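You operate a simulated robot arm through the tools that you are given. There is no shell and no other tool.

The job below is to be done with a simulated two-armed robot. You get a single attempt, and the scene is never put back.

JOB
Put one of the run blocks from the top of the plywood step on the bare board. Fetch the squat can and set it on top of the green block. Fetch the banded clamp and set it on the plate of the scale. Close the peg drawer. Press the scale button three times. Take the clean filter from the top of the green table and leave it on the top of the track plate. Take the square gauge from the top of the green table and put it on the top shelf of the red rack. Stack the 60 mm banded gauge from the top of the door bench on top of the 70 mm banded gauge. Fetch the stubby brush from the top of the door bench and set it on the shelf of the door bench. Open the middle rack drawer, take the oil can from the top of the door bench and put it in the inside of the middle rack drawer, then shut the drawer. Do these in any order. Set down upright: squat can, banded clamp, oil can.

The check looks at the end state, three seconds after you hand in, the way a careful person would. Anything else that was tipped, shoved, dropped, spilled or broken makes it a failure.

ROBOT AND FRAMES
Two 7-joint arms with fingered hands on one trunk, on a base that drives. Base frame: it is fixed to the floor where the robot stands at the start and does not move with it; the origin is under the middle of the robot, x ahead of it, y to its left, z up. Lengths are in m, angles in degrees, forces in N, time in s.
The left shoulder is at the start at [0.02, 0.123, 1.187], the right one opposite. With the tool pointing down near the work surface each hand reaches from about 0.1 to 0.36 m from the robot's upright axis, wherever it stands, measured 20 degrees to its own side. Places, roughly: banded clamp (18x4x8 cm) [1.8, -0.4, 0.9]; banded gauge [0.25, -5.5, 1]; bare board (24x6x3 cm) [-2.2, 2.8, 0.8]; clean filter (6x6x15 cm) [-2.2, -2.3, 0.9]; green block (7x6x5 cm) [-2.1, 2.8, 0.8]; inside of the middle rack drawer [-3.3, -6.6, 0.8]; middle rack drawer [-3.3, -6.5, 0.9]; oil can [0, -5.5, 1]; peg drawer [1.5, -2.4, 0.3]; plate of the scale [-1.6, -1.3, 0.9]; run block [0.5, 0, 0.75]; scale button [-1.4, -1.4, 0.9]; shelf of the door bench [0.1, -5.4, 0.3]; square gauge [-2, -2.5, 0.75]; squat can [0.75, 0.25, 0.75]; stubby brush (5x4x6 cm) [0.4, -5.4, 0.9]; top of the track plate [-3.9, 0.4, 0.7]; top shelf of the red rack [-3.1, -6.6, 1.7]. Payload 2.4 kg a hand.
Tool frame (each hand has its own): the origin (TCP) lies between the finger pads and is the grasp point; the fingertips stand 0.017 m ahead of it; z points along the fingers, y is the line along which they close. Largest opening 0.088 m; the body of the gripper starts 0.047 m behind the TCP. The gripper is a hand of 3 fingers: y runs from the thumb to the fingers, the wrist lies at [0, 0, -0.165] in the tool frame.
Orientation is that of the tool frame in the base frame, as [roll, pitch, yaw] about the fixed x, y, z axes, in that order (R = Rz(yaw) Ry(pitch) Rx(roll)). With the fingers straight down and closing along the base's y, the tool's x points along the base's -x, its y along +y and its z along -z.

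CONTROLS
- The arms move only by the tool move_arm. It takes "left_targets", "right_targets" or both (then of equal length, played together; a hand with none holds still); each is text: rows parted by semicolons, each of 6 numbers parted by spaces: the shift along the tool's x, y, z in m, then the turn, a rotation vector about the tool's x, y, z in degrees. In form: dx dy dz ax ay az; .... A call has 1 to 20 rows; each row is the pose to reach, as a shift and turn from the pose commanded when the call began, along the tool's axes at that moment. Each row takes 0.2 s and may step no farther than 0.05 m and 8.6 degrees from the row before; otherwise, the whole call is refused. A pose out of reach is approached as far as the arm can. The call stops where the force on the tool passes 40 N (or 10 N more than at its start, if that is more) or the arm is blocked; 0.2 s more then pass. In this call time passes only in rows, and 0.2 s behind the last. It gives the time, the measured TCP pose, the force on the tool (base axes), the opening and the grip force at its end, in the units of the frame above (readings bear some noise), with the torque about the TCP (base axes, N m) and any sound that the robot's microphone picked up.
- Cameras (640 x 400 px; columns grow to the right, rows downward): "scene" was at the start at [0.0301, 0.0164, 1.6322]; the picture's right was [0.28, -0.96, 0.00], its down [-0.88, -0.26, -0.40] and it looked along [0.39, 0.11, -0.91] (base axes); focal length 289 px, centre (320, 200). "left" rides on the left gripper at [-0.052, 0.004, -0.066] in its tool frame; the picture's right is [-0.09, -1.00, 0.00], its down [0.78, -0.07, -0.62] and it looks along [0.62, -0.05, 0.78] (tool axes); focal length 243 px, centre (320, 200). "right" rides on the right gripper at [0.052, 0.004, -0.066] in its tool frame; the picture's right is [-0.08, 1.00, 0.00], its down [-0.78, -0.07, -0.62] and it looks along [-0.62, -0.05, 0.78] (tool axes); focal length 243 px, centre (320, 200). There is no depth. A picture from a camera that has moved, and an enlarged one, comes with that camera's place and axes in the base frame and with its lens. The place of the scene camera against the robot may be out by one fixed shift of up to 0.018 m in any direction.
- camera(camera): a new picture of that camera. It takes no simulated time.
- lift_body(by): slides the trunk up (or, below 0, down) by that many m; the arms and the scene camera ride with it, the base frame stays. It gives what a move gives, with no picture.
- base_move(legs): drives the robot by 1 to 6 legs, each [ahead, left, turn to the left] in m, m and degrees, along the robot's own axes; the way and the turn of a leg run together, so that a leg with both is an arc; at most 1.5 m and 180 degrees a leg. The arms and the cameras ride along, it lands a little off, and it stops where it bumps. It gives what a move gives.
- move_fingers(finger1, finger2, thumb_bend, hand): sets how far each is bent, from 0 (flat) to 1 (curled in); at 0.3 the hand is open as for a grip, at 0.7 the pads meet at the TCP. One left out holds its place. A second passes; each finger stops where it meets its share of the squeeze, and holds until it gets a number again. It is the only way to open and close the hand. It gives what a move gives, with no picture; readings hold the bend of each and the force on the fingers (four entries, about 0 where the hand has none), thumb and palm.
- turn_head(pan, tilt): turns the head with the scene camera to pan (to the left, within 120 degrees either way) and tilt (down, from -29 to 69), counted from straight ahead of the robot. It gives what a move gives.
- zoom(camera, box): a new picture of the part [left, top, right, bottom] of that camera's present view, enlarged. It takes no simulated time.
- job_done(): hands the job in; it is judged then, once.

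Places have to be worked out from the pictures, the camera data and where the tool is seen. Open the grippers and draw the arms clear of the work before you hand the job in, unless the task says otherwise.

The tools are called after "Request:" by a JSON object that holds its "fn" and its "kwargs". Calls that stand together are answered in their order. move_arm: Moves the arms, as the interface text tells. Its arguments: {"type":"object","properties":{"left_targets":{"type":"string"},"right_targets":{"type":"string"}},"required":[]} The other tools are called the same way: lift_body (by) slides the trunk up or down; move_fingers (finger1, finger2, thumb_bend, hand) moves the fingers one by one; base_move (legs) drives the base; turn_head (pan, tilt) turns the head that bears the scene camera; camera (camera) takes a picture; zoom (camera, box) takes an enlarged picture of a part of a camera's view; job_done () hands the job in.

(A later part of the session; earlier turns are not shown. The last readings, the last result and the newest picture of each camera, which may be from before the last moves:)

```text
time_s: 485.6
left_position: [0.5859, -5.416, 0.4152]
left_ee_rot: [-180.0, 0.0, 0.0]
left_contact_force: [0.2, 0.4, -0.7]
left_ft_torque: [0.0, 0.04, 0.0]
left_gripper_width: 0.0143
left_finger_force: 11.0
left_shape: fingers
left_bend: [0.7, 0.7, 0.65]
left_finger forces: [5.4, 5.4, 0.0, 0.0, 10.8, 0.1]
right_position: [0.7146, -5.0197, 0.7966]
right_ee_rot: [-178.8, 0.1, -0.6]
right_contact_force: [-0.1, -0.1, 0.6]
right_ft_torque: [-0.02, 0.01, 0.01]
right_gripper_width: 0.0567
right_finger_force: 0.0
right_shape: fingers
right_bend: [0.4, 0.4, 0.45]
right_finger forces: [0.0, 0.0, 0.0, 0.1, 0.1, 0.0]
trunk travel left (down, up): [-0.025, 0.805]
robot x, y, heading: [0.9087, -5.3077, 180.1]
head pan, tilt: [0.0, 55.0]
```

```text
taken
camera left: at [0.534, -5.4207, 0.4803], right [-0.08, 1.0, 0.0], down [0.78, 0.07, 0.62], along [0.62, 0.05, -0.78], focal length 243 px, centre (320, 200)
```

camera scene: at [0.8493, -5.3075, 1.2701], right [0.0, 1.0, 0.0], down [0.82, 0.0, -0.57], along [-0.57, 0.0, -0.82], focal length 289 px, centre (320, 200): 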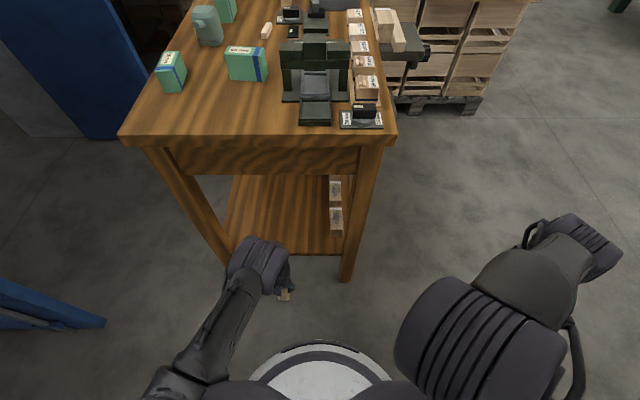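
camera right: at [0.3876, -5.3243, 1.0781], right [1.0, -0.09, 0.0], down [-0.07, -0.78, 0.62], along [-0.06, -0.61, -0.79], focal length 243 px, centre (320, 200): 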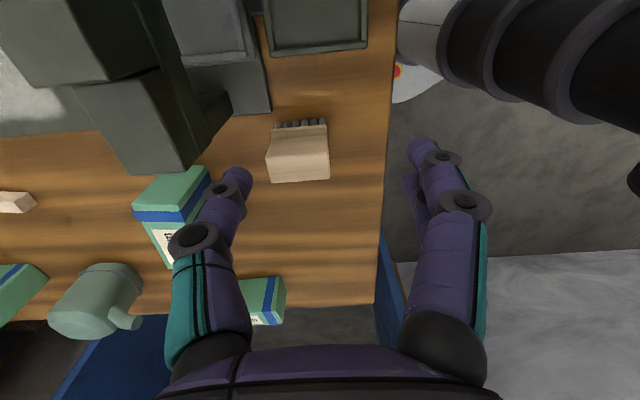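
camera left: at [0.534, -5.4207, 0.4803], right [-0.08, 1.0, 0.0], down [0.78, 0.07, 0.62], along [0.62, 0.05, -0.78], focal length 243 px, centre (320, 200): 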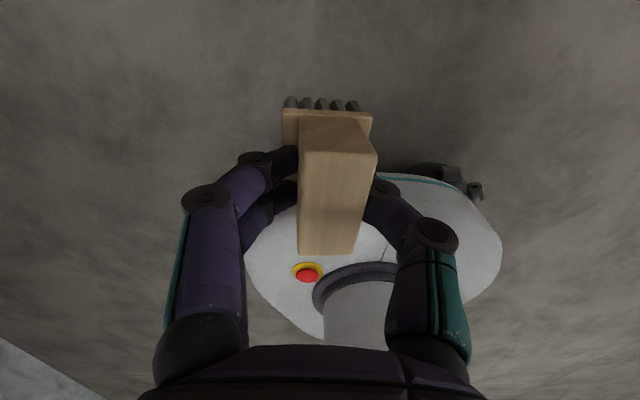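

The arm hangs straight and fits the opening. I lower a little more for apron clearance and shift left to centre on the opening, then drive in.

Request:
{"fn": "lift_body", "kwargs": {"by": -0.022}}

Request:
{"fn": "move_arm", "kwargs": {"left_targets": "0 0 0.012 0 0 0"}}

Request:
{"fn": "base_move", "kwargs": {"legs": [[0, 0.05, -0.1], [0.12, 0, 0]]}}

Request:
{"fn": "camera", "kwargs": {"camera": "scene"}}

Request:
{"fn": "camera", "kwargs": {"camera": "left"}}

```text
time_s: 486.2
left_position: [0.5854, -5.4157, 0.3939]
left_ee_rot: [-179.9, 0.1, 0.1]
left_contact_force: [0.0, -0.7, -1.0]
left_ft_torque: [-0.01, 0.01, 0.02]
left_gripper_width: 0.0142
left_finger_force: 10.7
left_shape: fingers
left_bend: [0.7, 0.7, 0.65]
left_finger forces: [5.3, 5.5, 0.0, 0.0, 10.8, 0.0]
right_position: [0.7154, -5.0198, 0.7731]
right_ee_rot: [-178.7, 0.1, -0.5]
right_contact_force: [0.2, -0.5, 0.4]
right_ft_torque: [-0.01, -0.02, 0.02]
right_gripper_width: 0.0567
right_finger_force: 0.1
right_shape: fingers
right_bend: [0.4, 0.4, 0.45]
right_finger forces: [0.0, 0.0, 0.0, 0.1, 0.0, 0.0]
trunk travel left (down, up): [-0.003, 0.827]
robot x, y, heading: [0.9092, -5.3064, 180.0]
head pan, tilt: [0.0, 55.0]
```

```text
time_s: 486.6
left_position: [0.5858, -5.4148, 0.3813]
left_ee_rot: [-179.9, 0.0, 0.0]
left_contact_force: [-0.4, -0.3, -0.5]
left_ft_torque: [-0.02, -0.04, 0.04]
left_gripper_width: 0.014
left_finger_force: 10.8
left_shape: fingers
left_bend: [0.7, 0.7, 0.65]
left_finger forces: [5.3, 5.4, 0.1, 0.0, 10.8, 0.0]
right_position: [0.7163, -5.0206, 0.7741]
right_ee_rot: [-178.8, 0.1, -0.4]
right_contact_force: [0.1, 0.5, -0.9]
right_ft_torque: [-0.01, 0.0, 0.04]
right_gripper_width: 0.0566
right_finger_force: 0.1
right_shape: fingers
right_bend: [0.4, 0.4, 0.45]
right_finger forces: [0.0, 0.0, 0.0, 0.1, 0.1, 0.0]
trunk travel left (down, up): [-0.003, 0.827]
robot x, y, heading: [0.9082, -5.3061, 179.6]
head pan, tilt: [0.0, 55.0]
```

```text
time_s: 488.4
left_position: [0.4646, -5.4637, 0.3809]
left_ee_rot: [-179.9, 0.0, -0.1]
left_contact_force: [-0.5, 0.0, -1.4]
left_ft_torque: [0.01, 0.0, 0.01]
left_gripper_width: 0.0142
left_finger_force: 11.1
left_shape: fingers
left_bend: [0.7, 0.7, 0.65]
left_finger forces: [5.4, 5.4, 0.0, 0.0, 10.8, 0.1]
right_position: [0.5938, -5.0701, 0.7736]
right_ee_rot: [-178.8, 0.1, -0.6]
right_contact_force: [0.7, -0.9, -0.4]
right_ft_torque: [0.01, 0.0, -0.01]
right_gripper_width: 0.0568
right_finger_force: 0.1
right_shape: fingers
right_bend: [0.4, 0.4, 0.45]
right_finger forces: [0.0, 0.0, 0.1, 0.1, 0.1, 0.0]
trunk travel left (down, up): [-0.003, 0.827]
robot x, y, heading: [0.7882, -5.3586, 180.0]
head pan, tilt: [0.0, 55.0]
```

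```text
taken
camera scene: at [0.7285, -5.357, 1.2481], right [0.0, 1.0, 0.0], down [0.82, 0.0, -0.57], along [-0.57, 0.0, -0.82], focal length 289 px, centre (320, 200)
```

scene: 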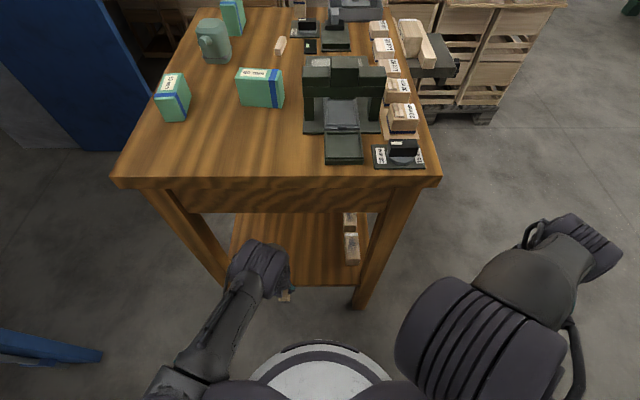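

```text
taken
camera left: at [0.4129, -5.4698, 0.4469], right [-0.08, 1.0, 0.0], down [0.78, 0.06, 0.62], along [0.62, 0.05, -0.78], focal length 243 px, centre (320, 200)
```

left: 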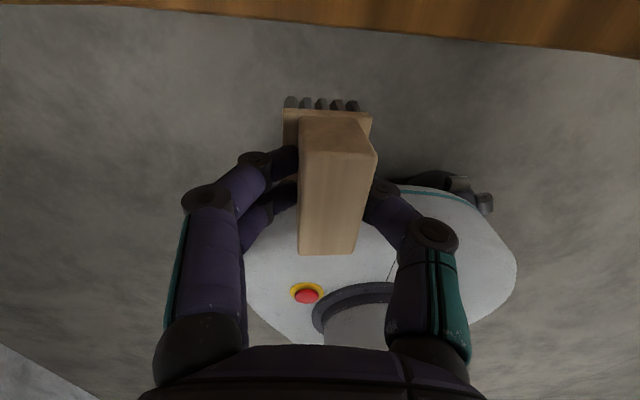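

The shelf's edge is at x≈0.42. I drive in 0.145 m further so the brush is about 10 cm over the shelf.

Request:
{"fn": "base_move", "kwargs": {"legs": [[0.145, 0, 0]]}}

Request:
{"fn": "camera", "kwargs": {"camera": "left"}}

Request:
{"fn": "camera", "kwargs": {"camera": "scene"}}

```text
time_s: 489.8
left_position: [0.371, -5.4743, 0.3733]
left_ee_rot: [-179.4, -2.0, 1.2]
left_contact_force: [0.7, 0.2, -0.3]
left_ft_torque: [0.01, -0.01, 0.0]
left_gripper_width: 0.0141
left_finger_force: 11.3
left_shape: fingers
left_bend: [0.7, 0.7, 0.65]
left_finger forces: [5.3, 5.3, 0.1, 0.0, 10.6, 0.0]
right_position: [0.4693, -5.0838, 0.7753]
right_ee_rot: [-178.7, 0.4, 1.4]
right_contact_force: [0.1, -0.1, 0.5]
right_ft_torque: [0.03, 0.02, 0.0]
right_gripper_width: 0.0568
right_finger_force: 0.0
right_shape: fingers
right_bend: [0.4, 0.4, 0.45]
right_finger forces: [0.0, 0.1, 0.0, 0.0, 0.0, 0.0]
trunk travel left (down, up): [-0.003, 0.827]
robot x, y, heading: [0.6702, -5.362, -178.2]
head pan, tilt: [0.0, 55.0]
stopped in leg 1: the robot was blocked; the commanded pose is now the measured one
```

```text
taken
camera left: at [0.3159, -5.4811, 0.437], right [-0.1, 0.99, 0.01], down [0.76, 0.07, 0.65], along [0.65, 0.07, -0.76], focal length 243 px, centre (320, 200)
```

left: 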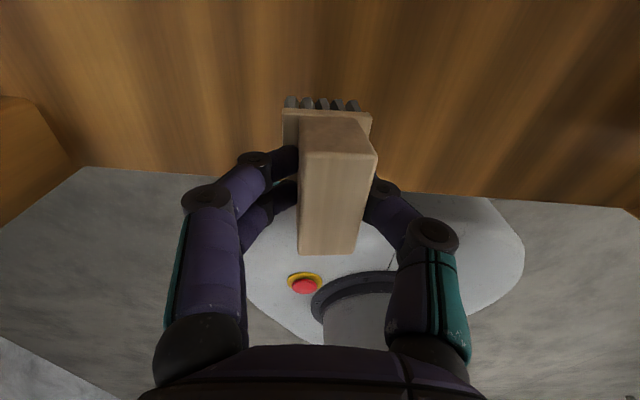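

```text
taken
camera scene: at [0.6159, -5.3667, 1.2485], right [-0.03, 1.0, 0.0], down [0.82, 0.03, -0.58], along [-0.58, -0.02, -0.82], focal length 289 px, centre (320, 200)
```

scene: 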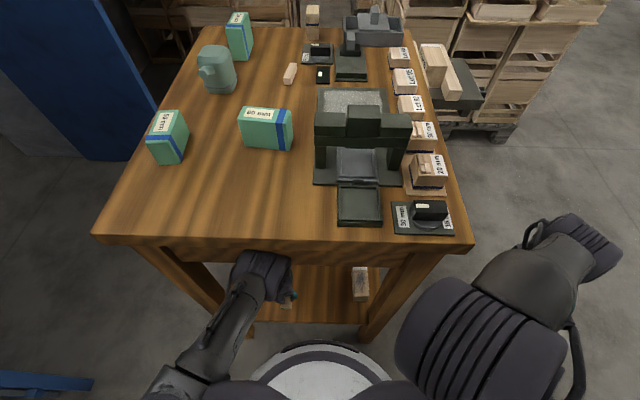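

The robot was blocked — the left arm evidently touched the bench's apron; the bench contents are unchanged (60 mm gauge still at (0.247, −5.466)). The brush is already over the shelf (x≈0.37 vs edge 0.42), so I ease back 1 cm and check.

Request:
{"fn": "base_move", "kwargs": {"legs": [[-0.012, 0, 0]]}}

Request:
{"fn": "camera", "kwargs": {"camera": "left"}}

Request:
{"fn": "zoom", "kwargs": {"camera": "scene", "box": [180, 220, 400, 360]}}

```text
time_s: 490.5
left_position: [0.3783, -5.4728, 0.373]
left_ee_rot: [-179.5, -2.0, 0.7]
left_contact_force: [0.0, -0.6, -0.3]
left_ft_torque: [-0.01, -0.02, 0.0]
left_gripper_width: 0.0143
left_finger_force: 10.5
left_shape: fingers
left_bend: [0.7, 0.7, 0.65]
left_finger forces: [5.4, 5.4, 0.0, 0.0, 10.7, 0.0]
right_position: [0.4783, -5.0804, 0.7732]
right_ee_rot: [-178.8, 0.0, 1.2]
right_contact_force: [0.0, 0.8, -1.0]
right_ft_torque: [0.0, 0.01, 0.02]
right_gripper_width: 0.0567
right_finger_force: 0.2
right_shape: fingers
right_bend: [0.4, 0.4, 0.45]
right_finger forces: [0.0, 0.0, 0.0, 0.0, 0.1, 0.1]
trunk travel left (down, up): [-0.003, 0.827]
robot x, y, heading: [0.681, -5.3612, -178.4]
head pan, tilt: [0.0, 55.0]
```

```text
taken
camera left: at [0.3233, -5.4782, 0.437], right [-0.1, 0.99, 0.01], down [0.76, 0.07, 0.65], along [0.65, 0.07, -0.76], focal length 243 px, centre (320, 200)
```

left: 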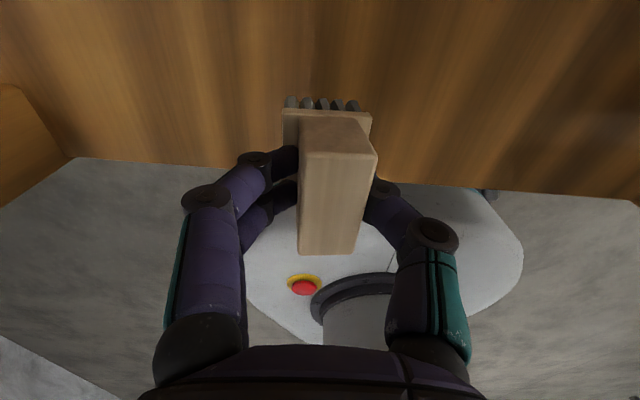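

```text
2.86 times, centred on (290, 290) of scene
camera zoom: at [0.622, -5.3633, 1.2481], right [-0.03, 1.0, 0.0], down [0.82, 0.02, -0.57], along [-0.57, -0.02, -0.82], focal length 826 px, centre (406, -57)
```

zoom: 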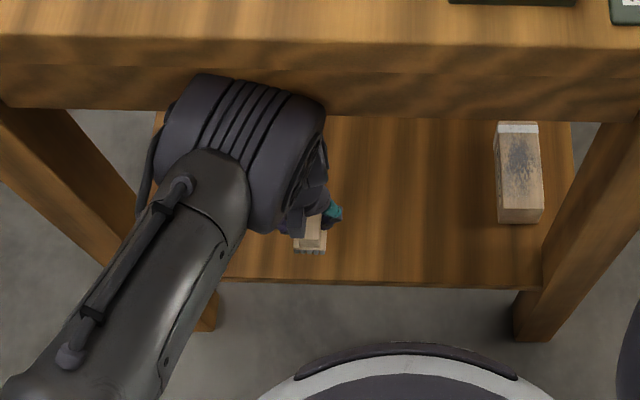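

The ribbed elbow was what met the apron. I back the base 5 cm and instead straighten the arm 7 cm forward, which lowers the elbow.

Request:
{"fn": "base_move", "kwargs": {"legs": [[-0.05, 0, -1.6]]}}

Request:
{"fn": "move_arm", "kwargs": {"left_targets": "-0.02 0 0 0 1.0 0; -0.04 0 0 0 2.0 0; -0.06 0 0 0 2.0 0; -0.075 0 0 0 2.0 0"}}

Request:
{"fn": "camera", "kwargs": {"camera": "left"}}

Request:
{"fn": "zoom", "kwargs": {"camera": "scene", "box": [180, 180, 400, 340]}}

```text
time_s: 491.4
left_position: [0.4252, -5.462, 0.3737]
left_ee_rot: [-179.6, -1.9, -0.8]
left_contact_force: [-0.2, 0.0, 0.0]
left_ft_torque: [-0.01, -0.01, 0.01]
left_gripper_width: 0.0144
left_finger_force: 10.5
left_shape: fingers
left_bend: [0.7, 0.7, 0.65]
left_finger forces: [5.4, 5.4, 0.1, 0.0, 10.7, 0.0]
right_position: [0.5373, -5.076, 0.7743]
right_ee_rot: [-178.8, 0.2, -0.5]
right_contact_force: [0.0, -0.6, -0.7]
right_ft_torque: [-0.01, 0.0, 0.0]
right_gripper_width: 0.0565
right_finger_force: 0.0
right_shape: fingers
right_bend: [0.4, 0.4, 0.45]
right_finger forces: [0.0, 0.0, 0.0, 0.0, 0.1, 0.0]
trunk travel left (down, up): [-0.003, 0.827]
robot x, y, heading: [0.7304, -5.361, 180.1]
head pan, tilt: [0.0, 55.0]
```

```text
time_s: 492.4
left_position: [0.3505, -5.4626, 0.3708]
left_ee_rot: [-179.7, -4.1, -0.9]
left_contact_force: [-0.8, 0.1, -1.2]
left_ft_torque: [0.02, 0.02, 0.0]
left_gripper_width: 0.0142
left_finger_force: 10.2
left_shape: fingers
left_bend: [0.7, 0.7, 0.65]
left_finger forces: [5.2, 5.4, 0.0, 0.1, 10.7, 0.0]
right_position: [0.5389, -5.074, 0.7743]
right_ee_rot: [-178.8, 0.1, -0.4]
right_contact_force: [-0.2, -0.3, 0.0]
right_ft_torque: [0.01, -0.01, 0.01]
right_gripper_width: 0.0563
right_finger_force: 0.0
right_shape: fingers
right_bend: [0.4, 0.4, 0.45]
right_finger forces: [0.0, 0.0, 0.0, 0.0, 0.0, 0.1]
trunk travel left (down, up): [-0.003, 0.827]
robot x, y, heading: [0.7328, -5.3589, 180.0]
head pan, tilt: [0.0, 55.0]
```

```text
taken
camera left: at [0.2938, -5.4672, 0.4328], right [-0.07, 1.0, 0.0], down [0.73, 0.05, 0.68], along [0.67, 0.05, -0.74], focal length 243 px, centre (320, 200)
```

left: 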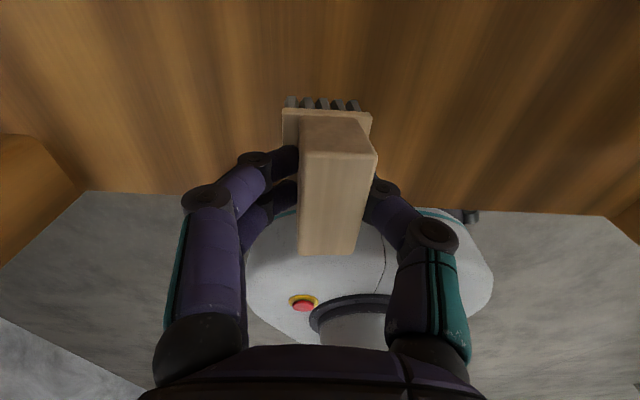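

```text
2.50 times, centred on (290, 260) of scene
camera zoom: at [0.6721, -5.361, 1.2481], right [0.0, 1.0, 0.0], down [0.82, 0.0, -0.57], along [-0.57, 0.0, -0.82], focal length 723 px, centre (395, 50)
```

zoom: 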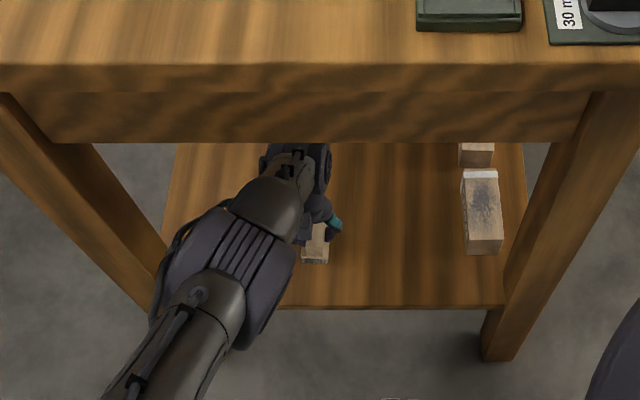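

Elbow is now well below the apron. I level the hand (−4° pitch correction) and lower toward the shelf.

Request:
{"fn": "move_arm", "kwargs": {"left_targets": "0 0 0 0 -4.1 0; 0 0 0.006 0 -4.1 0"}}

Request:
{"fn": "move_arm", "kwargs": {"left_targets": "0 0 0.005 0 0 0"}}

```text
time_s: 493.0
left_position: [0.3509, -5.4616, 0.3646]
left_ee_rot: [-179.4, 0.2, -0.8]
left_contact_force: [0.4, -0.6, -1.3]
left_ft_torque: [0.02, 0.0, 0.01]
left_gripper_width: 0.0141
left_finger_force: 10.8
left_shape: fingers
left_bend: [0.7, 0.7, 0.65]
left_finger forces: [5.3, 5.3, 0.1, 0.0, 10.7, 0.0]
right_position: [0.5368, -5.0742, 0.7744]
right_ee_rot: [-178.8, 0.1, -0.4]
right_contact_force: [-0.4, 0.0, 0.4]
right_ft_torque: [0.0, 0.01, 0.01]
right_gripper_width: 0.0566
right_finger_force: 0.0
right_shape: fingers
right_bend: [0.4, 0.4, 0.45]
right_finger forces: [0.0, 0.0, 0.1, 0.0, 0.0, 0.0]
trunk travel left (down, up): [-0.003, 0.827]
robot x, y, heading: [0.7334, -5.3617, -180.0]
head pan, tilt: [0.0, 55.0]
```

```text
time_s: 493.4
left_position: [0.3501, -5.4599, 0.3588]
left_ee_rot: [-179.5, 0.1, -0.7]
left_contact_force: [0.1, -0.1, 0.9]
left_ft_torque: [0.01, 0.02, 0.01]
left_gripper_width: 0.014
left_finger_force: 10.9
left_shape: fingers
left_bend: [0.7, 0.7, 0.65]
left_finger forces: [5.3, 5.3, 0.0, 0.0, 10.7, 0.1]
right_position: [0.5367, -5.0748, 0.774]
right_ee_rot: [-178.8, 0.2, -0.4]
right_contact_force: [0.9, 0.4, -0.2]
right_ft_torque: [0.0, -0.01, -0.03]
right_gripper_width: 0.0566
right_finger_force: 0.1
right_shape: fingers
right_bend: [0.4, 0.4, 0.45]
right_finger forces: [0.0, 0.0, 0.1, 0.0, 0.0, 0.1]
trunk travel left (down, up): [-0.003, 0.827]
robot x, y, heading: [0.7316, -5.3641, 179.9]
head pan, tilt: [0.0, 55.0]
```

Request:
{"fn": "move_arm", "kwargs": {"left_targets": "0 0 0.003 0 0 0"}}

Request:
{"fn": "camera", "kwargs": {"camera": "left"}}

```text
time_s: 493.8
left_position: [0.3501, -5.4616, 0.3577]
left_ee_rot: [-179.6, 0.1, -0.7]
left_contact_force: [-0.4, 0.1, -0.6]
left_ft_torque: [0.0, -0.03, 0.02]
left_gripper_width: 0.0142
left_finger_force: 11.3
left_shape: fingers
left_bend: [0.7, 0.7, 0.65]
left_finger forces: [5.3, 5.3, 0.1, 0.0, 10.6, 0.0]
right_position: [0.5367, -5.0739, 0.7739]
right_ee_rot: [-178.8, 0.1, -0.4]
right_contact_force: [-0.6, -0.7, -0.5]
right_ft_torque: [-0.01, 0.0, -0.02]
right_gripper_width: 0.0567
right_finger_force: 0.0
right_shape: fingers
right_bend: [0.4, 0.4, 0.45]
right_finger forces: [0.0, 0.0, 0.0, 0.0, 0.0, 0.0]
trunk travel left (down, up): [-0.003, 0.827]
robot x, y, heading: [0.7314, -5.3582, 179.9]
head pan, tilt: [0.0, 55.0]
```

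```text
taken
camera left: at [0.2979, -5.4658, 0.4223], right [-0.07, 1.0, 0.01], down [0.78, 0.05, 0.62], along [0.62, 0.05, -0.78], focal length 243 px, centre (320, 200)
```

left: 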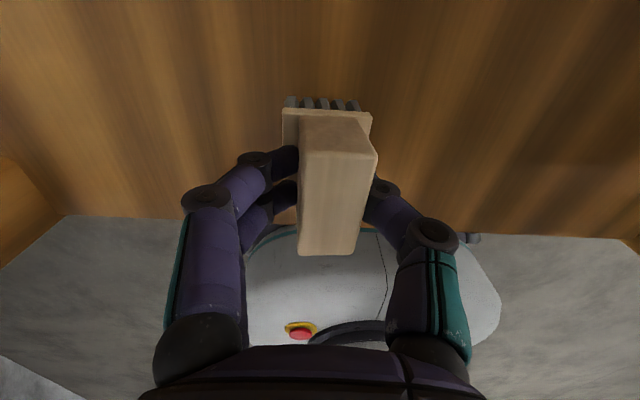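

Request:
{"fn": "move_arm", "kwargs": {"left_targets": "0 0 0.004 0 0 0"}}

Request:
{"fn": "move_arm", "kwargs": {"left_targets": "0 0 0.004 0 0 0"}}

```text
time_s: 494.2
left_position: [0.3498, -5.4608, 0.3523]
left_ee_rot: [-179.5, 0.1, -0.8]
left_contact_force: [0.1, 0.9, -0.1]
left_ft_torque: [-0.02, 0.0, 0.01]
left_gripper_width: 0.0145
left_finger_force: 10.3
left_shape: fingers
left_bend: [0.7, 0.7, 0.65]
left_finger forces: [5.4, 5.2, 0.0, 0.0, 10.7, 0.0]
right_position: [0.5365, -5.0744, 0.7748]
right_ee_rot: [-178.8, 0.1, -0.4]
right_contact_force: [0.0, 0.7, -0.3]
right_ft_torque: [-0.01, -0.04, -0.01]
right_gripper_width: 0.0562
right_finger_force: 0.0
right_shape: fingers
right_bend: [0.4, 0.4, 0.45]
right_finger forces: [0.0, 0.0, 0.0, 0.0, 0.0, 0.1]
trunk travel left (down, up): [-0.003, 0.827]
robot x, y, heading: [0.7339, -5.3626, 180.0]
head pan, tilt: [0.0, 55.0]
```

```text
time_s: 494.6
left_position: [0.3504, -5.4607, 0.3475]
left_ee_rot: [-179.5, 0.0, -0.8]
left_contact_force: [0.3, -0.8, -1.1]
left_ft_torque: [0.03, -0.04, 0.0]
left_gripper_width: 0.0142
left_finger_force: 10.8
left_shape: fingers
left_bend: [0.7, 0.7, 0.65]
left_finger forces: [5.3, 5.3, 0.0, 0.0, 10.7, 0.0]
right_position: [0.5382, -5.0748, 0.7726]
right_ee_rot: [-178.8, 0.2, -0.4]
right_contact_force: [0.5, -0.6, -0.2]
right_ft_torque: [0.01, -0.03, -0.01]
right_gripper_width: 0.0566
right_finger_force: 0.1
right_shape: fingers
right_bend: [0.4, 0.4, 0.45]
right_finger forces: [0.0, 0.0, 0.0, 0.0, 0.1, 0.0]
trunk travel left (down, up): [-0.003, 0.827]
robot x, y, heading: [0.7273, -5.3583, 179.8]
head pan, tilt: [0.0, 55.0]
```

Request:
{"fn": "move_arm", "kwargs": {"left_targets": "0 0 0.005 0 0 0"}}

Request:
{"fn": "move_arm", "kwargs": {"left_targets": "0 0 0.004 0 0 0"}}

```text
time_s: 495.0
left_position: [0.3512, -5.4614, 0.3451]
left_ee_rot: [-179.6, 0.2, -0.8]
left_contact_force: [-1.9, -1.3, 3.6]
left_ft_torque: [0.01, 0.02, -0.01]
left_gripper_width: 0.0142
left_finger_force: 11.0
left_shape: fingers
left_bend: [0.7, 0.71, 0.66]
left_finger forces: [5.7, 5.7, 0.1, 0.1, 10.5, 0.1]
right_position: [0.5373, -5.074, 0.7737]
right_ee_rot: [-178.9, 0.2, -0.3]
right_contact_force: [0.0, -1.5, 0.4]
right_ft_torque: [0.01, 0.03, -0.03]
right_gripper_width: 0.0567
right_finger_force: 0.1
right_shape: fingers
right_bend: [0.4, 0.4, 0.45]
right_finger forces: [0.1, 0.0, 0.0, 0.1, 0.1, 0.1]
trunk travel left (down, up): [-0.003, 0.827]
robot x, y, heading: [0.7346, -5.3621, -180.1]
head pan, tilt: [0.0, 55.0]
```

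```text
time_s: 495.4
left_position: [0.3529, -5.4626, 0.3451]
left_ee_rot: [-179.5, 0.1, -0.8]
left_contact_force: [-1.2, -0.9, 3.8]
left_ft_torque: [0.01, 0.04, -0.01]
left_gripper_width: 0.0141
left_finger_force: 11.3
left_shape: fingers
left_bend: [0.7, 0.71, 0.66]
left_finger forces: [5.8, 5.7, 0.0, 0.1, 10.4, 0.1]
left hand out of reach, approached as far as the arm can: row 1
right_position: [0.5373, -5.0738, 0.7729]
right_ee_rot: [-178.8, 0.2, -0.5]
right_contact_force: [-0.6, 0.1, -0.8]
right_ft_torque: [-0.01, 0.0, 0.03]
right_gripper_width: 0.0567
right_finger_force: 0.1
right_shape: fingers
right_bend: [0.4, 0.4, 0.45]
right_finger forces: [0.0, 0.0, 0.0, 0.1, 0.0, 0.1]
trunk travel left (down, up): [-0.003, 0.827]
robot x, y, heading: [0.7312, -5.3629, -180.2]
head pan, tilt: [0.0, 55.0]
```

Contact (≈4 N) at z≈0.345. I release the brush.

Request:
{"fn": "move_fingers", "kwargs": {"hand": "left", "finger1": 0.45, "finger2": 0.45, "thumb_bend": 0.42}}

Request:
{"fn": "camera", "kwargs": {"camera": "left"}}

```text
time_s: 496.4
left_position: [0.3525, -5.461, 0.3452]
left_ee_rot: [-179.6, 0.0, -0.9]
left_contact_force: [-0.4, -0.3, -0.3]
left_ft_torque: [0.03, 0.0, 0.04]
left_gripper_width: 0.0542
left_finger_force: 0.0
left_shape: fingers
left_bend: [0.45, 0.45, 0.42]
left_finger forces: [0.0, 0.0, 0.0, 0.0, 0.0, 0.1]
right_position: [0.538, -5.0739, 0.7731]
right_ee_rot: [-178.8, 0.2, -0.4]
right_contact_force: [-0.2, 0.1, 0.2]
right_ft_torque: [0.05, 0.0, 0.02]
right_gripper_width: 0.0566
right_finger_force: 0.0
right_shape: fingers
right_bend: [0.4, 0.4, 0.45]
right_finger forces: [0.0, 0.0, 0.0, 0.0, 0.1, 0.0]
trunk travel left (down, up): [-0.003, 0.827]
robot x, y, heading: [0.7321, -5.3613, 179.7]
head pan, tilt: [0.0, 55.0]
```

```text
taken
camera left: at [0.3004, -5.4661, 0.4105], right [-0.07, 1.0, 0.01], down [0.78, 0.05, 0.62], along [0.62, 0.05, -0.78], focal length 243 px, centre (320, 200)
```

left: 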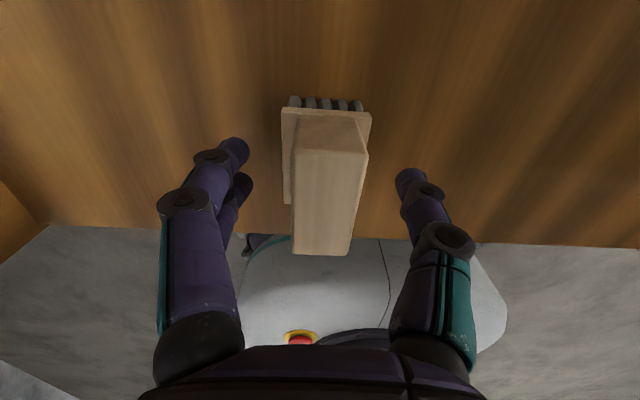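

Brush stands on the shelf. I raise the hand 3.5 cm and back the base straight out.

Request:
{"fn": "move_arm", "kwargs": {"left_targets": "0 0 -0.015 0 0 0; 0 0 -0.035 0 0 0"}}

Request:
{"fn": "base_move", "kwargs": {"legs": [[-0.25, 0, 0]]}}

Request:
{"fn": "turn_head", "kwargs": {"pan": 0, "tilt": 45}}

Request:
{"fn": "camera", "kwargs": {"camera": "scene"}}

```text
time_s: 497.0
left_position: [0.3521, -5.4612, 0.3785]
left_ee_rot: [-179.5, 0.2, -0.9]
left_contact_force: [0.4, 0.0, 0.0]
left_ft_torque: [-0.01, 0.0, -0.02]
left_gripper_width: 0.0543
left_finger_force: 0.0
left_shape: fingers
left_bend: [0.45, 0.45, 0.42]
left_finger forces: [0.0, 0.0, 0.1, 0.0, 0.1, 0.0]
right_position: [0.5376, -5.0752, 0.7728]
right_ee_rot: [-178.8, 0.1, -0.3]
right_contact_force: [-0.2, 0.2, 0.4]
right_ft_torque: [-0.03, 0.03, 0.03]
right_gripper_width: 0.0568
right_finger_force: 0.1
right_shape: fingers
right_bend: [0.4, 0.4, 0.45]
right_finger forces: [0.0, 0.1, 0.0, 0.0, 0.1, 0.0]
trunk travel left (down, up): [-0.003, 0.827]
robot x, y, heading: [0.7291, -5.3617, -180.0]
head pan, tilt: [0.0, 55.0]
```

```text
time_s: 498.9
left_position: [0.6082, -5.4619, 0.3792]
left_ee_rot: [-179.5, 0.1, -0.9]
left_contact_force: [0.7, 0.2, 0.4]
left_ft_torque: [0.03, 0.03, 0.02]
left_gripper_width: 0.0539
left_finger_force: 0.0
left_shape: fingers
left_bend: [0.45, 0.45, 0.42]
left_finger forces: [0.0, 0.1, 0.0, 0.0, 0.0, 0.0]
right_position: [0.7917, -5.0731, 0.7731]
right_ee_rot: [-178.7, 0.1, -0.5]
right_contact_force: [-0.4, 0.8, 0.0]
right_ft_torque: [0.0, 0.0, -0.02]
right_gripper_width: 0.0567
right_finger_force: 0.0
right_shape: fingers
right_bend: [0.4, 0.4, 0.45]
right_finger forces: [0.1, 0.0, 0.1, 0.0, 0.1, 0.0]
trunk travel left (down, up): [-0.003, 0.827]
robot x, y, heading: [0.9875, -5.3627, 179.8]
head pan, tilt: [0.0, 55.0]
```

```text
time_s: 499.6
left_position: [0.6069, -5.4602, 0.3791]
left_ee_rot: [-179.6, 0.1, -0.8]
left_contact_force: [0.2, 0.7, -0.1]
left_ft_torque: [-0.02, 0.02, -0.02]
left_gripper_width: 0.0543
left_finger_force: 0.1
left_shape: fingers
left_bend: [0.45, 0.45, 0.42]
left_finger forces: [0.0, 0.0, 0.0, 0.0, 0.1, 0.0]
right_position: [0.7936, -5.0736, 0.7731]
right_ee_rot: [-178.7, 0.1, -0.3]
right_contact_force: [-0.7, -0.6, -0.2]
right_ft_torque: [0.0, 0.04, 0.04]
right_gripper_width: 0.0565
right_finger_force: 0.0
right_shape: fingers
right_bend: [0.4, 0.4, 0.45]
right_finger forces: [0.0, 0.0, 0.0, 0.0, 0.0, 0.0]
trunk travel left (down, up): [-0.003, 0.827]
robot x, y, heading: [0.9887, -5.3606, 180.0]
head pan, tilt: [0.0, 45.0]
```

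```text
taken
camera scene: at [0.9188, -5.3611, 1.2614], right [0.0, 1.0, 0.0], down [0.71, 0.0, -0.71], along [-0.71, 0.0, -0.71], focal length 289 px, centre (320, 200)
```

scene: 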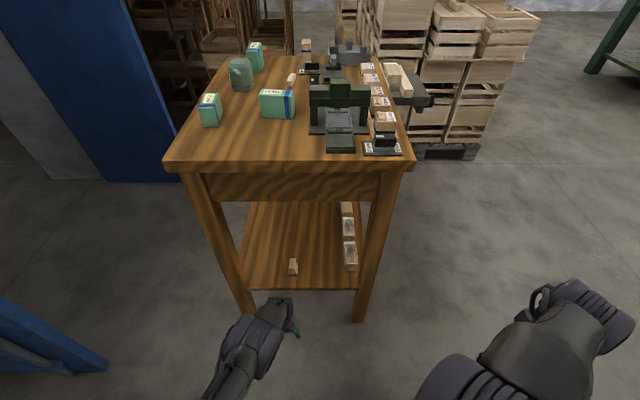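

The brush stands on the shelf. Next the 60 mm gauge: I raise the trunk and left hand again and turn the left hand so it closes along x.

Request:
{"fn": "lift_body", "kwargs": {"by": 0.37}}

Request:
{"fn": "move_arm", "kwargs": {"left_targets": "0 0 -0.03 0 0 8.2; 0 0 -0.06 0 0 16.4; 0 0 -0.09 0 0 24.6; 0 0 -0.12 0 0 32.8; 0 0 -0.15 0 0 41; 0 0 -0.18 0 0 49.2; 0 0 -0.21 0 0 57.4; 0 0 -0.24 0 0 65.6; 0 0 -0.27 0 0 73.8; 0 0 -0.3 0 0 82; 0 0 -0.32 0 0 90"}}

Request:
{"fn": "turn_head", "kwargs": {"pan": 0, "tilt": 55}}

Request:
{"fn": "camera", "kwargs": {"camera": "scene"}}

```text
time_s: 503.2
left_position: [0.6073, -5.4617, 0.749]
left_ee_rot: [-179.5, 0.1, -0.8]
left_contact_force: [0.4, -0.3, 0.0]
left_ft_torque: [-0.01, 0.01, -0.03]
left_gripper_width: 0.0543
left_finger_force: 0.1
left_shape: fingers
left_bend: [0.45, 0.45, 0.42]
left_finger forces: [0.1, 0.1, 0.1, 0.0, 0.1, 0.0]
right_position: [0.7927, -5.0748, 1.1437]
right_ee_rot: [-178.7, 0.1, -0.5]
right_contact_force: [0.4, -0.2, 0.2]
right_ft_torque: [0.01, 0.03, -0.01]
right_gripper_width: 0.0561
right_finger_force: 0.1
right_shape: fingers
right_bend: [0.4, 0.4, 0.45]
right_finger forces: [0.1, 0.1, 0.0, 0.0, 0.0, 0.1]
trunk travel left (down, up): [-0.373, 0.457]
robot x, y, heading: [0.9855, -5.3576, 180.0]
head pan, tilt: [0.0, 45.0]
```

```text
time_s: 505.6
left_position: [0.609, -5.4651, 1.0674]
left_ee_rot: [179.9, 0.5, -90.9]
left_contact_force: [0.4, 0.5, -0.6]
left_ft_torque: [0.0, 0.02, -0.02]
left_gripper_width: 0.0542
left_finger_force: 0.1
left_shape: fingers
left_bend: [0.45, 0.45, 0.42]
left_finger forces: [0.1, 0.1, 0.1, 0.0, 0.0, 0.0]
right_position: [0.7942, -5.0747, 1.1447]
right_ee_rot: [-178.8, 0.1, -0.4]
right_contact_force: [0.7, 0.0, -0.3]
right_ft_torque: [0.0, -0.02, 0.02]
right_gripper_width: 0.0567
right_finger_force: 0.0
right_shape: fingers
right_bend: [0.4, 0.4, 0.45]
right_finger forces: [0.1, 0.0, 0.0, 0.0, 0.0, 0.0]
trunk travel left (down, up): [-0.373, 0.457]
robot x, y, heading: [0.9874, -5.3608, 180.1]
head pan, tilt: [0.0, 45.0]
```

```text
time_s: 506.3
left_position: [0.6086, -5.4647, 1.0681]
left_ee_rot: [179.9, 0.5, -90.7]
left_contact_force: [-1.2, -0.4, 0.2]
left_ft_torque: [0.0, 0.0, 0.0]
left_gripper_width: 0.0545
left_finger_force: 0.0
left_shape: fingers
left_bend: [0.45, 0.45, 0.42]
left_finger forces: [0.0, 0.0, 0.1, 0.0, 0.0, 0.0]
right_position: [0.7934, -5.0748, 1.1441]
right_ee_rot: [-178.8, 0.0, -0.4]
right_contact_force: [0.5, 0.5, 0.7]
right_ft_torque: [0.0, 0.0, 0.02]
right_gripper_width: 0.0566
right_finger_force: 0.1
right_shape: fingers
right_bend: [0.4, 0.4, 0.45]
right_finger forces: [0.0, 0.0, 0.0, 0.0, 0.0, 0.0]
trunk travel left (down, up): [-0.373, 0.457]
robot x, y, heading: [0.9882, -5.3623, 180.0]
head pan, tilt: [0.0, 55.0]
```

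```text
taken
camera scene: at [0.9279, -5.3611, 1.6181], right [0.0, 1.0, 0.0], down [0.82, 0.0, -0.57], along [-0.57, 0.0, -0.82], focal length 289 px, centre (320, 200)
```

scene: 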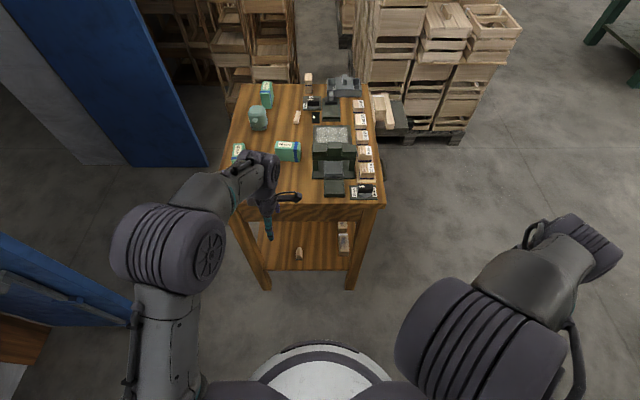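

I open the left hand and drive in so that it ends up nearly above the 60 mm gauge.

Request:
{"fn": "move_fingers", "kwargs": {"hand": "left", "finger1": 0.33, "finger2": 0.33, "thumb_bend": 0.33}}

Request:
{"fn": "base_move", "kwargs": {"legs": [[0.33, 0.0, 0]]}}

Request:
{"fn": "camera", "kwargs": {"camera": "left"}}

Request:
{"fn": "zoom", "kwargs": {"camera": "scene", "box": [180, 140, 400, 310]}}

```text
time_s: 507.3
left_position: [0.6091, -5.4645, 1.0676]
left_ee_rot: [179.9, 0.5, -90.8]
left_contact_force: [-0.6, -0.2, 0.3]
left_ft_torque: [0.01, -0.01, 0.04]
left_gripper_width: 0.0775
left_finger_force: 0.0
left_shape: fingers
left_bend: [0.33, 0.33, 0.33]
left_finger forces: [0.1, 0.0, 0.0, 0.0, 0.1, 0.1]
right_position: [0.7931, -5.0746, 1.1434]
right_ee_rot: [-178.8, 0.1, -0.4]
right_contact_force: [1.0, 0.4, 1.0]
right_ft_torque: [0.0, 0.02, -0.02]
right_gripper_width: 0.0567
right_finger_force: 0.1
right_shape: fingers
right_bend: [0.4, 0.4, 0.45]
right_finger forces: [0.0, 0.0, 0.0, 0.0, 0.1, 0.0]
trunk travel left (down, up): [-0.373, 0.457]
robot x, y, heading: [0.9909, -5.3635, 180.0]
head pan, tilt: [0.0, 55.0]
```

```text
time_s: 509.5
left_position: [0.2769, -5.4658, 1.0675]
left_ee_rot: [-180.0, 0.5, -90.8]
left_contact_force: [-0.3, -0.7, -0.2]
left_ft_torque: [0.04, -0.01, 0.0]
left_gripper_width: 0.0779
left_finger_force: 0.0
left_shape: fingers
left_bend: [0.33, 0.33, 0.33]
left_finger forces: [0.0, 0.0, 0.0, 0.1, 0.1, 0.0]
right_position: [0.4589, -5.0756, 1.1435]
right_ee_rot: [-178.9, 0.1, -0.3]
right_contact_force: [0.6, 0.6, 0.5]
right_ft_torque: [-0.03, -0.02, -0.05]
right_gripper_width: 0.0565
right_finger_force: 0.1
right_shape: fingers
right_bend: [0.4, 0.4, 0.45]
right_finger forces: [0.0, 0.0, 0.0, 0.0, 0.0, 0.0]
trunk travel left (down, up): [-0.373, 0.457]
robot x, y, heading: [0.6577, -5.3607, -180.0]
head pan, tilt: [0.0, 55.0]
```

```text
taken
camera left: at [0.273, -5.4149, 1.1338], right [1.0, 0.07, 0.0], down [0.06, -0.79, 0.61], along [0.04, -0.61, -0.79], focal length 243 px, centre (320, 200)
```

left: 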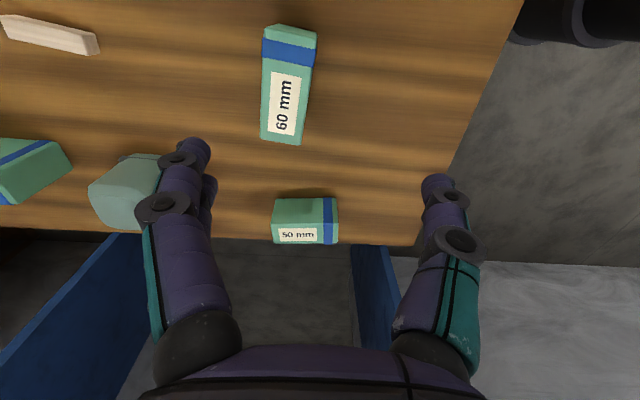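

```text
2.35 times, centred on (290, 225) of scene
camera zoom: at [0.5948, -5.3614, 1.618], right [0.0, 1.0, 0.0], down [0.82, 0.0, -0.57], along [-0.57, 0.0, -0.82], focal length 680 px, centre (391, 141)
```

zoom: 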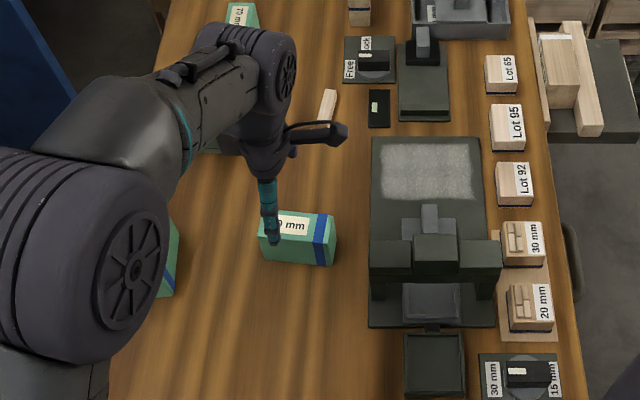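

The 60 mm gauge's centre is (0.249, −5.467), its long axis ~4° off the y axis. I align the yaw and descend to 0.98.

Request:
{"fn": "move_arm", "kwargs": {"left_targets": "0.001 0.014 0.03 0 0 2; 0.001 0.028 0.06 0 0 4; 0.001 0.028 0.0875 0 0 4"}}

Request:
{"fn": "camera", "kwargs": {"camera": "left"}}

```text
time_s: 510.3
left_position: [0.2504, -5.4664, 0.9803]
left_ee_rot: [179.8, 0.5, -94.6]
left_contact_force: [0.1, 0.4, 0.2]
left_ft_torque: [-0.02, 0.0, 0.01]
left_gripper_width: 0.0779
left_finger_force: 0.0
left_shape: fingers
left_bend: [0.33, 0.33, 0.33]
left_finger forces: [0.0, 0.0, 0.0, 0.1, 0.1, 0.0]
right_position: [0.4607, -5.0745, 1.1438]
right_ee_rot: [-178.9, 0.1, -0.3]
right_contact_force: [-0.2, -0.5, -1.2]
right_ft_torque: [-0.03, 0.01, 0.02]
right_gripper_width: 0.0565
right_finger_force: 0.0
right_shape: fingers
right_bend: [0.4, 0.4, 0.45]
right_finger forces: [0.1, 0.1, 0.0, 0.1, 0.0, 0.0]
trunk travel left (down, up): [-0.373, 0.457]
robot x, y, heading: [0.657, -5.3598, -180.2]
head pan, tilt: [0.0, 55.0]
```

```text
taken
camera left: at [0.2505, -5.4155, 1.0467], right [1.0, 0.0, 0.0], down [0.0, -0.79, 0.61], along [0.0, -0.61, -0.79], focal length 243 px, centre (320, 200)
```

left: 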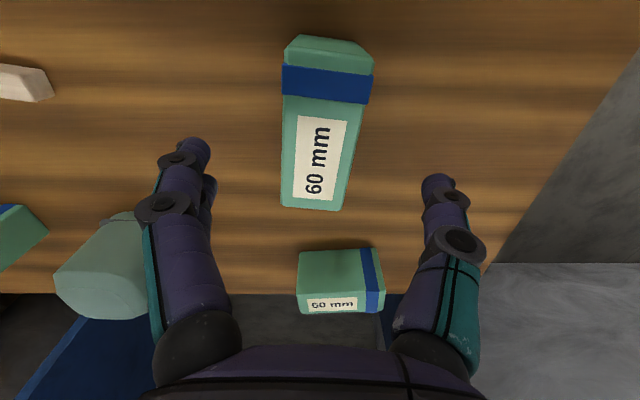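

Centre ≈ (0.2495, −5.4676), top ≈ 0.94. I descend to z≈0.915 with a small yaw trim.

Request:
{"fn": "move_arm", "kwargs": {"left_targets": "0.001 0.001 0.025 0 0 1; 0.001 0.001 0.05 0 0 1.8; 0.001 0.001 0.065 0 0 1.8"}}

Request:
{"fn": "camera", "kwargs": {"camera": "left"}}

```text
time_s: 511.1
left_position: [0.2487, -5.467, 0.9156]
left_ee_rot: [179.8, 0.5, -96.6]
left_contact_force: [-0.1, -0.1, 0.4]
left_ft_torque: [0.07, -0.05, 0.01]
left_gripper_width: 0.0778
left_finger_force: 0.1
left_shape: fingers
left_bend: [0.33, 0.33, 0.33]
left_finger forces: [0.0, 0.1, 0.1, 0.0, 0.0, 0.1]
right_position: [0.4599, -5.0748, 1.1431]
right_ee_rot: [-178.8, 0.0, -0.3]
right_contact_force: [0.0, 0.2, 0.1]
right_ft_torque: [0.02, 0.01, 0.04]
right_gripper_width: 0.0566
right_finger_force: 0.1
right_shape: fingers
right_bend: [0.4, 0.4, 0.45]
right_finger forces: [0.0, 0.0, 0.1, 0.0, 0.0, 0.0]
trunk travel left (down, up): [-0.373, 0.457]
robot x, y, heading: [0.6547, -5.3618, -180.0]
head pan, tilt: [0.0, 55.0]
```

```text
taken
camera left: at [0.2497, -5.4152, 0.9817], right [1.0, -0.03, 0.0], down [-0.02, -0.79, 0.61], along [-0.02, -0.61, -0.79], focal length 243 px, centre (320, 200)
```

left: 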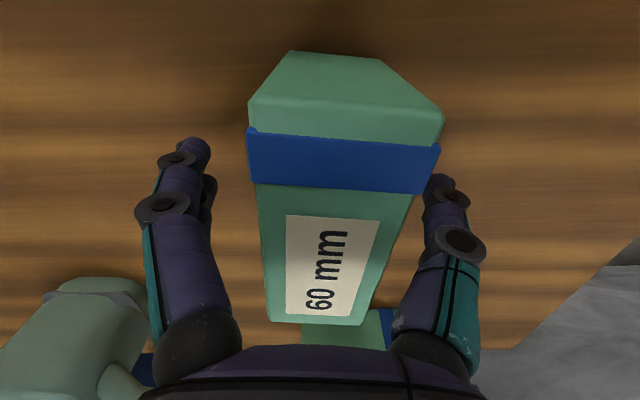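

Well straddled. I close the left hand on the gauge.

Request:
{"fn": "move_fingers", "kwargs": {"hand": "left", "finger1": 0.72, "finger2": 0.72, "thumb_bend": 0.72}}

Request:
{"fn": "move_arm", "kwargs": {"left_targets": "0 0 -0.015 0 0 0; 0 0 -0.03 0 0 0"}}

Request:
{"fn": "camera", "kwargs": {"camera": "left"}}

```text
time_s: 512.1
left_position: [0.2479, -5.4669, 0.9151]
left_ee_rot: [179.9, 0.5, -96.5]
left_contact_force: [-0.6, 0.3, 0.5]
left_ft_torque: [-0.01, 0.01, 0.01]
left_gripper_width: 0.028
left_finger_force: 11.1
left_shape: fingers
left_bend: [0.61, 0.61, 0.59]
left_finger forces: [5.4, 5.4, 0.0, 0.0, 10.9, 0.1]
right_position: [0.46, -5.0748, 1.1435]
right_ee_rot: [-178.8, 0.2, -0.3]
right_contact_force: [0.0, -1.0, 0.2]
right_ft_torque: [0.03, 0.01, 0.01]
right_gripper_width: 0.0566
right_finger_force: 0.0
right_shape: fingers
right_bend: [0.4, 0.4, 0.45]
right_finger forces: [0.0, 0.1, 0.0, 0.0, 0.1, 0.0]
trunk travel left (down, up): [-0.373, 0.457]
robot x, y, heading: [0.6543, -5.3609, -180.0]
head pan, tilt: [0.0, 55.0]
```

```text
time_s: 512.7
left_position: [0.2475, -5.4665, 0.9465]
left_ee_rot: [179.9, 0.6, -96.5]
left_contact_force: [-0.7, -0.5, -4.2]
left_ft_torque: [-0.01, 0.0, -0.03]
left_gripper_width: 0.0282
left_finger_force: 11.0
left_shape: fingers
left_bend: [0.61, 0.61, 0.59]
left_finger forces: [5.4, 5.4, 0.0, 0.0, 10.9, 0.0]
right_position: [0.4594, -5.0759, 1.1446]
right_ee_rot: [-178.8, 0.2, -0.3]
right_contact_force: [-0.4, -0.1, -0.7]
right_ft_torque: [0.0, 0.03, -0.02]
right_gripper_width: 0.0566
right_finger_force: 0.0
right_shape: fingers
right_bend: [0.4, 0.4, 0.45]
right_finger forces: [0.1, 0.1, 0.0, 0.1, 0.1, 0.0]
trunk travel left (down, up): [-0.373, 0.457]
robot x, y, heading: [0.6548, -5.3609, -180.1]
head pan, tilt: [0.0, 55.0]
```

```text
taken
camera left: at [0.2497, -5.4149, 1.0118], right [1.0, -0.03, 0.0], down [-0.02, -0.79, 0.61], along [-0.02, -0.61, -0.79], focal length 243 px, centre (320, 200)
```

left: 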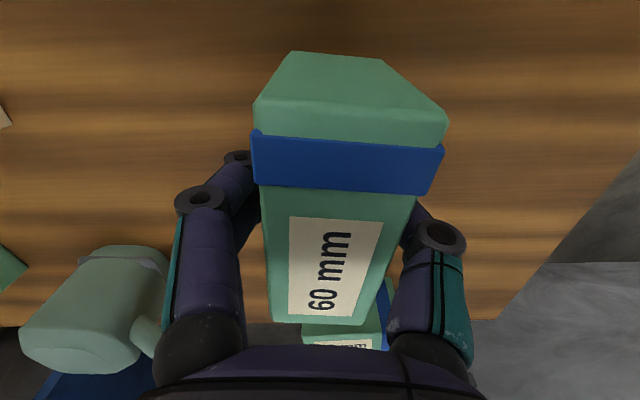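

The gauge is held level (bottom ≈3.5 cm below the TCP). I raise it, back out, and go round to the space behind the bench, turning to face +y.

Request:
{"fn": "move_arm", "kwargs": {"left_targets": "0 0 -0.04 0 0 0; 0 0 -0.08 0 0 0; 0 0 -0.12 0 0 0; 0.01 -0.03 -0.14 0 0 0; 0.02 -0.06 -0.14 0 0 0; 0.03 -0.09 -0.14 0 0 0; 0.04 -0.12 -0.14 0 0 0"}}

Request:
{"fn": "base_move", "kwargs": {"legs": [[-0.4, 0, 0], [0, 0.25, 0], [0, 0, -90]]}}

Request:
{"fn": "turn_head", "kwargs": {"pan": 60, "tilt": 45}}

Request:
{"fn": "camera", "kwargs": {"camera": "scene"}}

```text
time_s: 514.3
left_position: [0.3632, -5.5213, 1.0845]
left_ee_rot: [179.9, 0.3, -96.6]
left_contact_force: [0.3, 0.0, -4.6]
left_ft_torque: [-0.04, 0.01, 0.02]
left_gripper_width: 0.028
left_finger_force: 10.6
left_shape: fingers
left_bend: [0.62, 0.61, 0.59]
left_finger forces: [5.4, 5.3, 0.0, 0.0, 10.9, 0.1]
right_position: [0.4601, -5.0749, 1.1443]
right_ee_rot: [-178.9, 0.1, -0.3]
right_contact_force: [-0.8, -0.1, -0.5]
right_ft_torque: [0.0, -0.01, -0.02]
right_gripper_width: 0.0564
right_finger_force: 0.1
right_shape: fingers
right_bend: [0.4, 0.4, 0.45]
right_finger forces: [0.0, 0.0, 0.0, 0.0, 0.0, 0.1]
trunk travel left (down, up): [-0.373, 0.457]
robot x, y, heading: [0.6547, -5.3638, -180.0]
head pan, tilt: [0.0, 55.0]
```

```text
time_s: 522.0
left_position: [0.8927, -5.3191, 1.0849]
left_ee_rot: [180.0, 0.5, 174.4]
left_contact_force: [0.1, -0.9, -4.6]
left_ft_torque: [0.03, 0.0, 0.02]
left_gripper_width: 0.0281
left_finger_force: 10.5
left_shape: fingers
left_bend: [0.62, 0.62, 0.59]
left_finger forces: [5.2, 5.2, 0.0, 0.0, 10.3, 0.1]
right_position: [1.3402, -5.4105, 1.1444]
right_ee_rot: [-178.8, 0.1, -89.4]
right_contact_force: [1.0, -0.4, 0.3]
right_ft_torque: [-0.03, 0.01, -0.01]
right_gripper_width: 0.0565
right_finger_force: 0.1
right_shape: fingers
right_bend: [0.4, 0.4, 0.45]
right_finger forces: [0.0, 0.1, 0.0, 0.0, 0.1, 0.1]
trunk travel left (down, up): [-0.373, 0.457]
robot x, y, heading: [1.0556, -5.6115, 91.3]
head pan, tilt: [0.0, 55.0]
```

```text
time_s: 523.3
left_position: [0.8932, -5.3203, 1.0851]
left_ee_rot: [179.9, 0.5, 174.4]
left_contact_force: [0.4, 0.7, -4.5]
left_ft_torque: [0.0, 0.01, -0.01]
left_gripper_width: 0.0281
left_finger_force: 10.2
left_shape: fingers
left_bend: [0.62, 0.62, 0.59]
left_finger forces: [5.1, 5.1, 0.1, 0.1, 10.3, 0.0]
right_position: [1.3404, -5.4115, 1.1447]
right_ee_rot: [-178.8, 0.1, -89.4]
right_contact_force: [0.0, -0.2, -0.2]
right_ft_torque: [-0.03, -0.02, 0.04]
right_gripper_width: 0.0568
right_finger_force: 0.0
right_shape: fingers
right_bend: [0.4, 0.4, 0.45]
right_finger forces: [0.0, 0.1, 0.1, 0.0, 0.0, 0.0]
trunk travel left (down, up): [-0.373, 0.457]
robot x, y, heading: [1.0569, -5.6074, 91.2]
head pan, tilt: [60.0, 45.0]
```

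```text
taken
camera scene: at [0.9796, -5.5912, 1.6315], right [0.49, 0.87, 0.0], down [0.62, -0.34, -0.71], along [-0.62, 0.34, -0.71], focal length 289 px, centre (320, 200)
```

scene: 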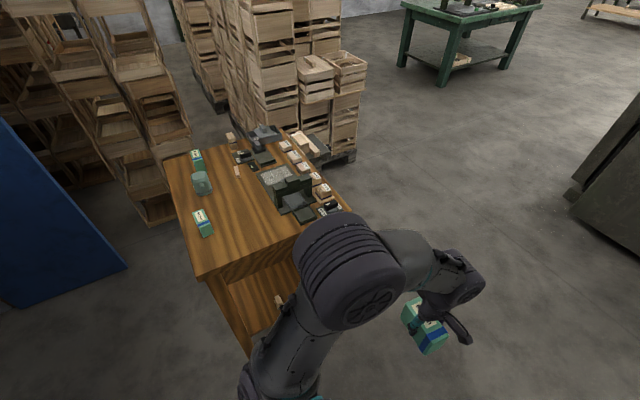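

I back to y≈−5.95 and check the door leaf's position before sliding in sideways.

Request:
{"fn": "base_move", "kwargs": {"legs": [[-0.34, 0, -1.2]]}}

Request:
{"fn": "turn_head", "kwargs": {"pan": 105, "tilt": 40}}

Request:
{"fn": "camera", "kwargs": {"camera": "scene"}}

```text
time_s: 525.6
left_position: [0.9027, -5.6589, 1.0837]
left_ee_rot: [180.0, 0.4, 172.9]
left_contact_force: [-0.1, 0.0, -3.7]
left_ft_torque: [0.04, 0.0, 0.0]
left_gripper_width: 0.0278
left_finger_force: 10.6
left_shape: fingers
left_bend: [0.62, 0.62, 0.59]
left_finger forces: [5.2, 5.0, 0.0, 0.0, 10.4, 0.0]
right_position: [1.3471, -5.7617, 1.1451]
right_ee_rot: [-178.8, 0.2, -90.8]
right_contact_force: [0.2, -0.1, 0.2]
right_ft_torque: [-0.01, -0.02, -0.01]
right_gripper_width: 0.0567
right_finger_force: 0.1
right_shape: fingers
right_bend: [0.4, 0.4, 0.45]
right_finger forces: [0.1, 0.0, 0.0, 0.0, 0.0, 0.0]
trunk travel left (down, up): [-0.373, 0.457]
robot x, y, heading: [1.0612, -5.9525, 89.8]
head pan, tilt: [60.0, 45.0]
```

```text
time_s: 526.7
left_position: [0.9019, -5.6576, 1.0836]
left_ee_rot: [179.9, 0.5, 172.9]
left_contact_force: [-0.4, -0.2, -3.9]
left_ft_torque: [0.0, -0.02, 0.02]
left_gripper_width: 0.0277
left_finger_force: 10.1
left_shape: fingers
left_bend: [0.62, 0.62, 0.59]
left_finger forces: [5.3, 5.1, 0.1, 0.0, 10.2, 0.0]
right_position: [1.3464, -5.7598, 1.1453]
right_ee_rot: [-178.8, 0.2, -90.9]
right_contact_force: [-0.3, 0.6, 0.6]
right_ft_torque: [-0.03, -0.02, 0.01]
right_gripper_width: 0.0564
right_finger_force: 0.0
right_shape: fingers
right_bend: [0.4, 0.4, 0.45]
right_finger forces: [0.0, 0.1, 0.0, 0.0, 0.1, 0.1]
trunk travel left (down, up): [-0.373, 0.457]
robot x, y, heading: [1.062, -5.9533, 89.6]
head pan, tilt: [105.0, 40.0]
```

```text
taken
camera scene: at [0.9697, -5.9939, 1.6388], right [-0.25, 0.97, 0.0], down [0.62, 0.16, -0.77], along [-0.74, -0.19, -0.64], focal length 289 px, centre (320, 200)
```

scene: 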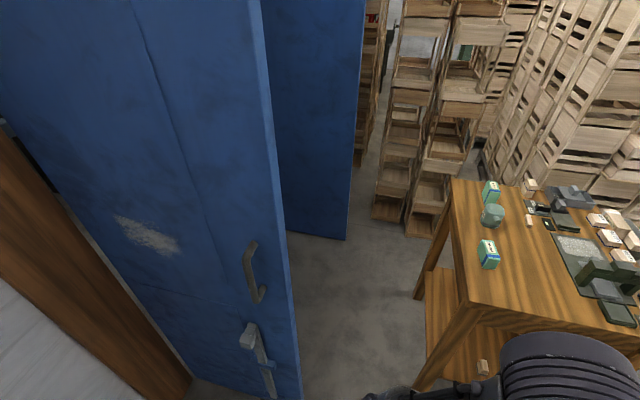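

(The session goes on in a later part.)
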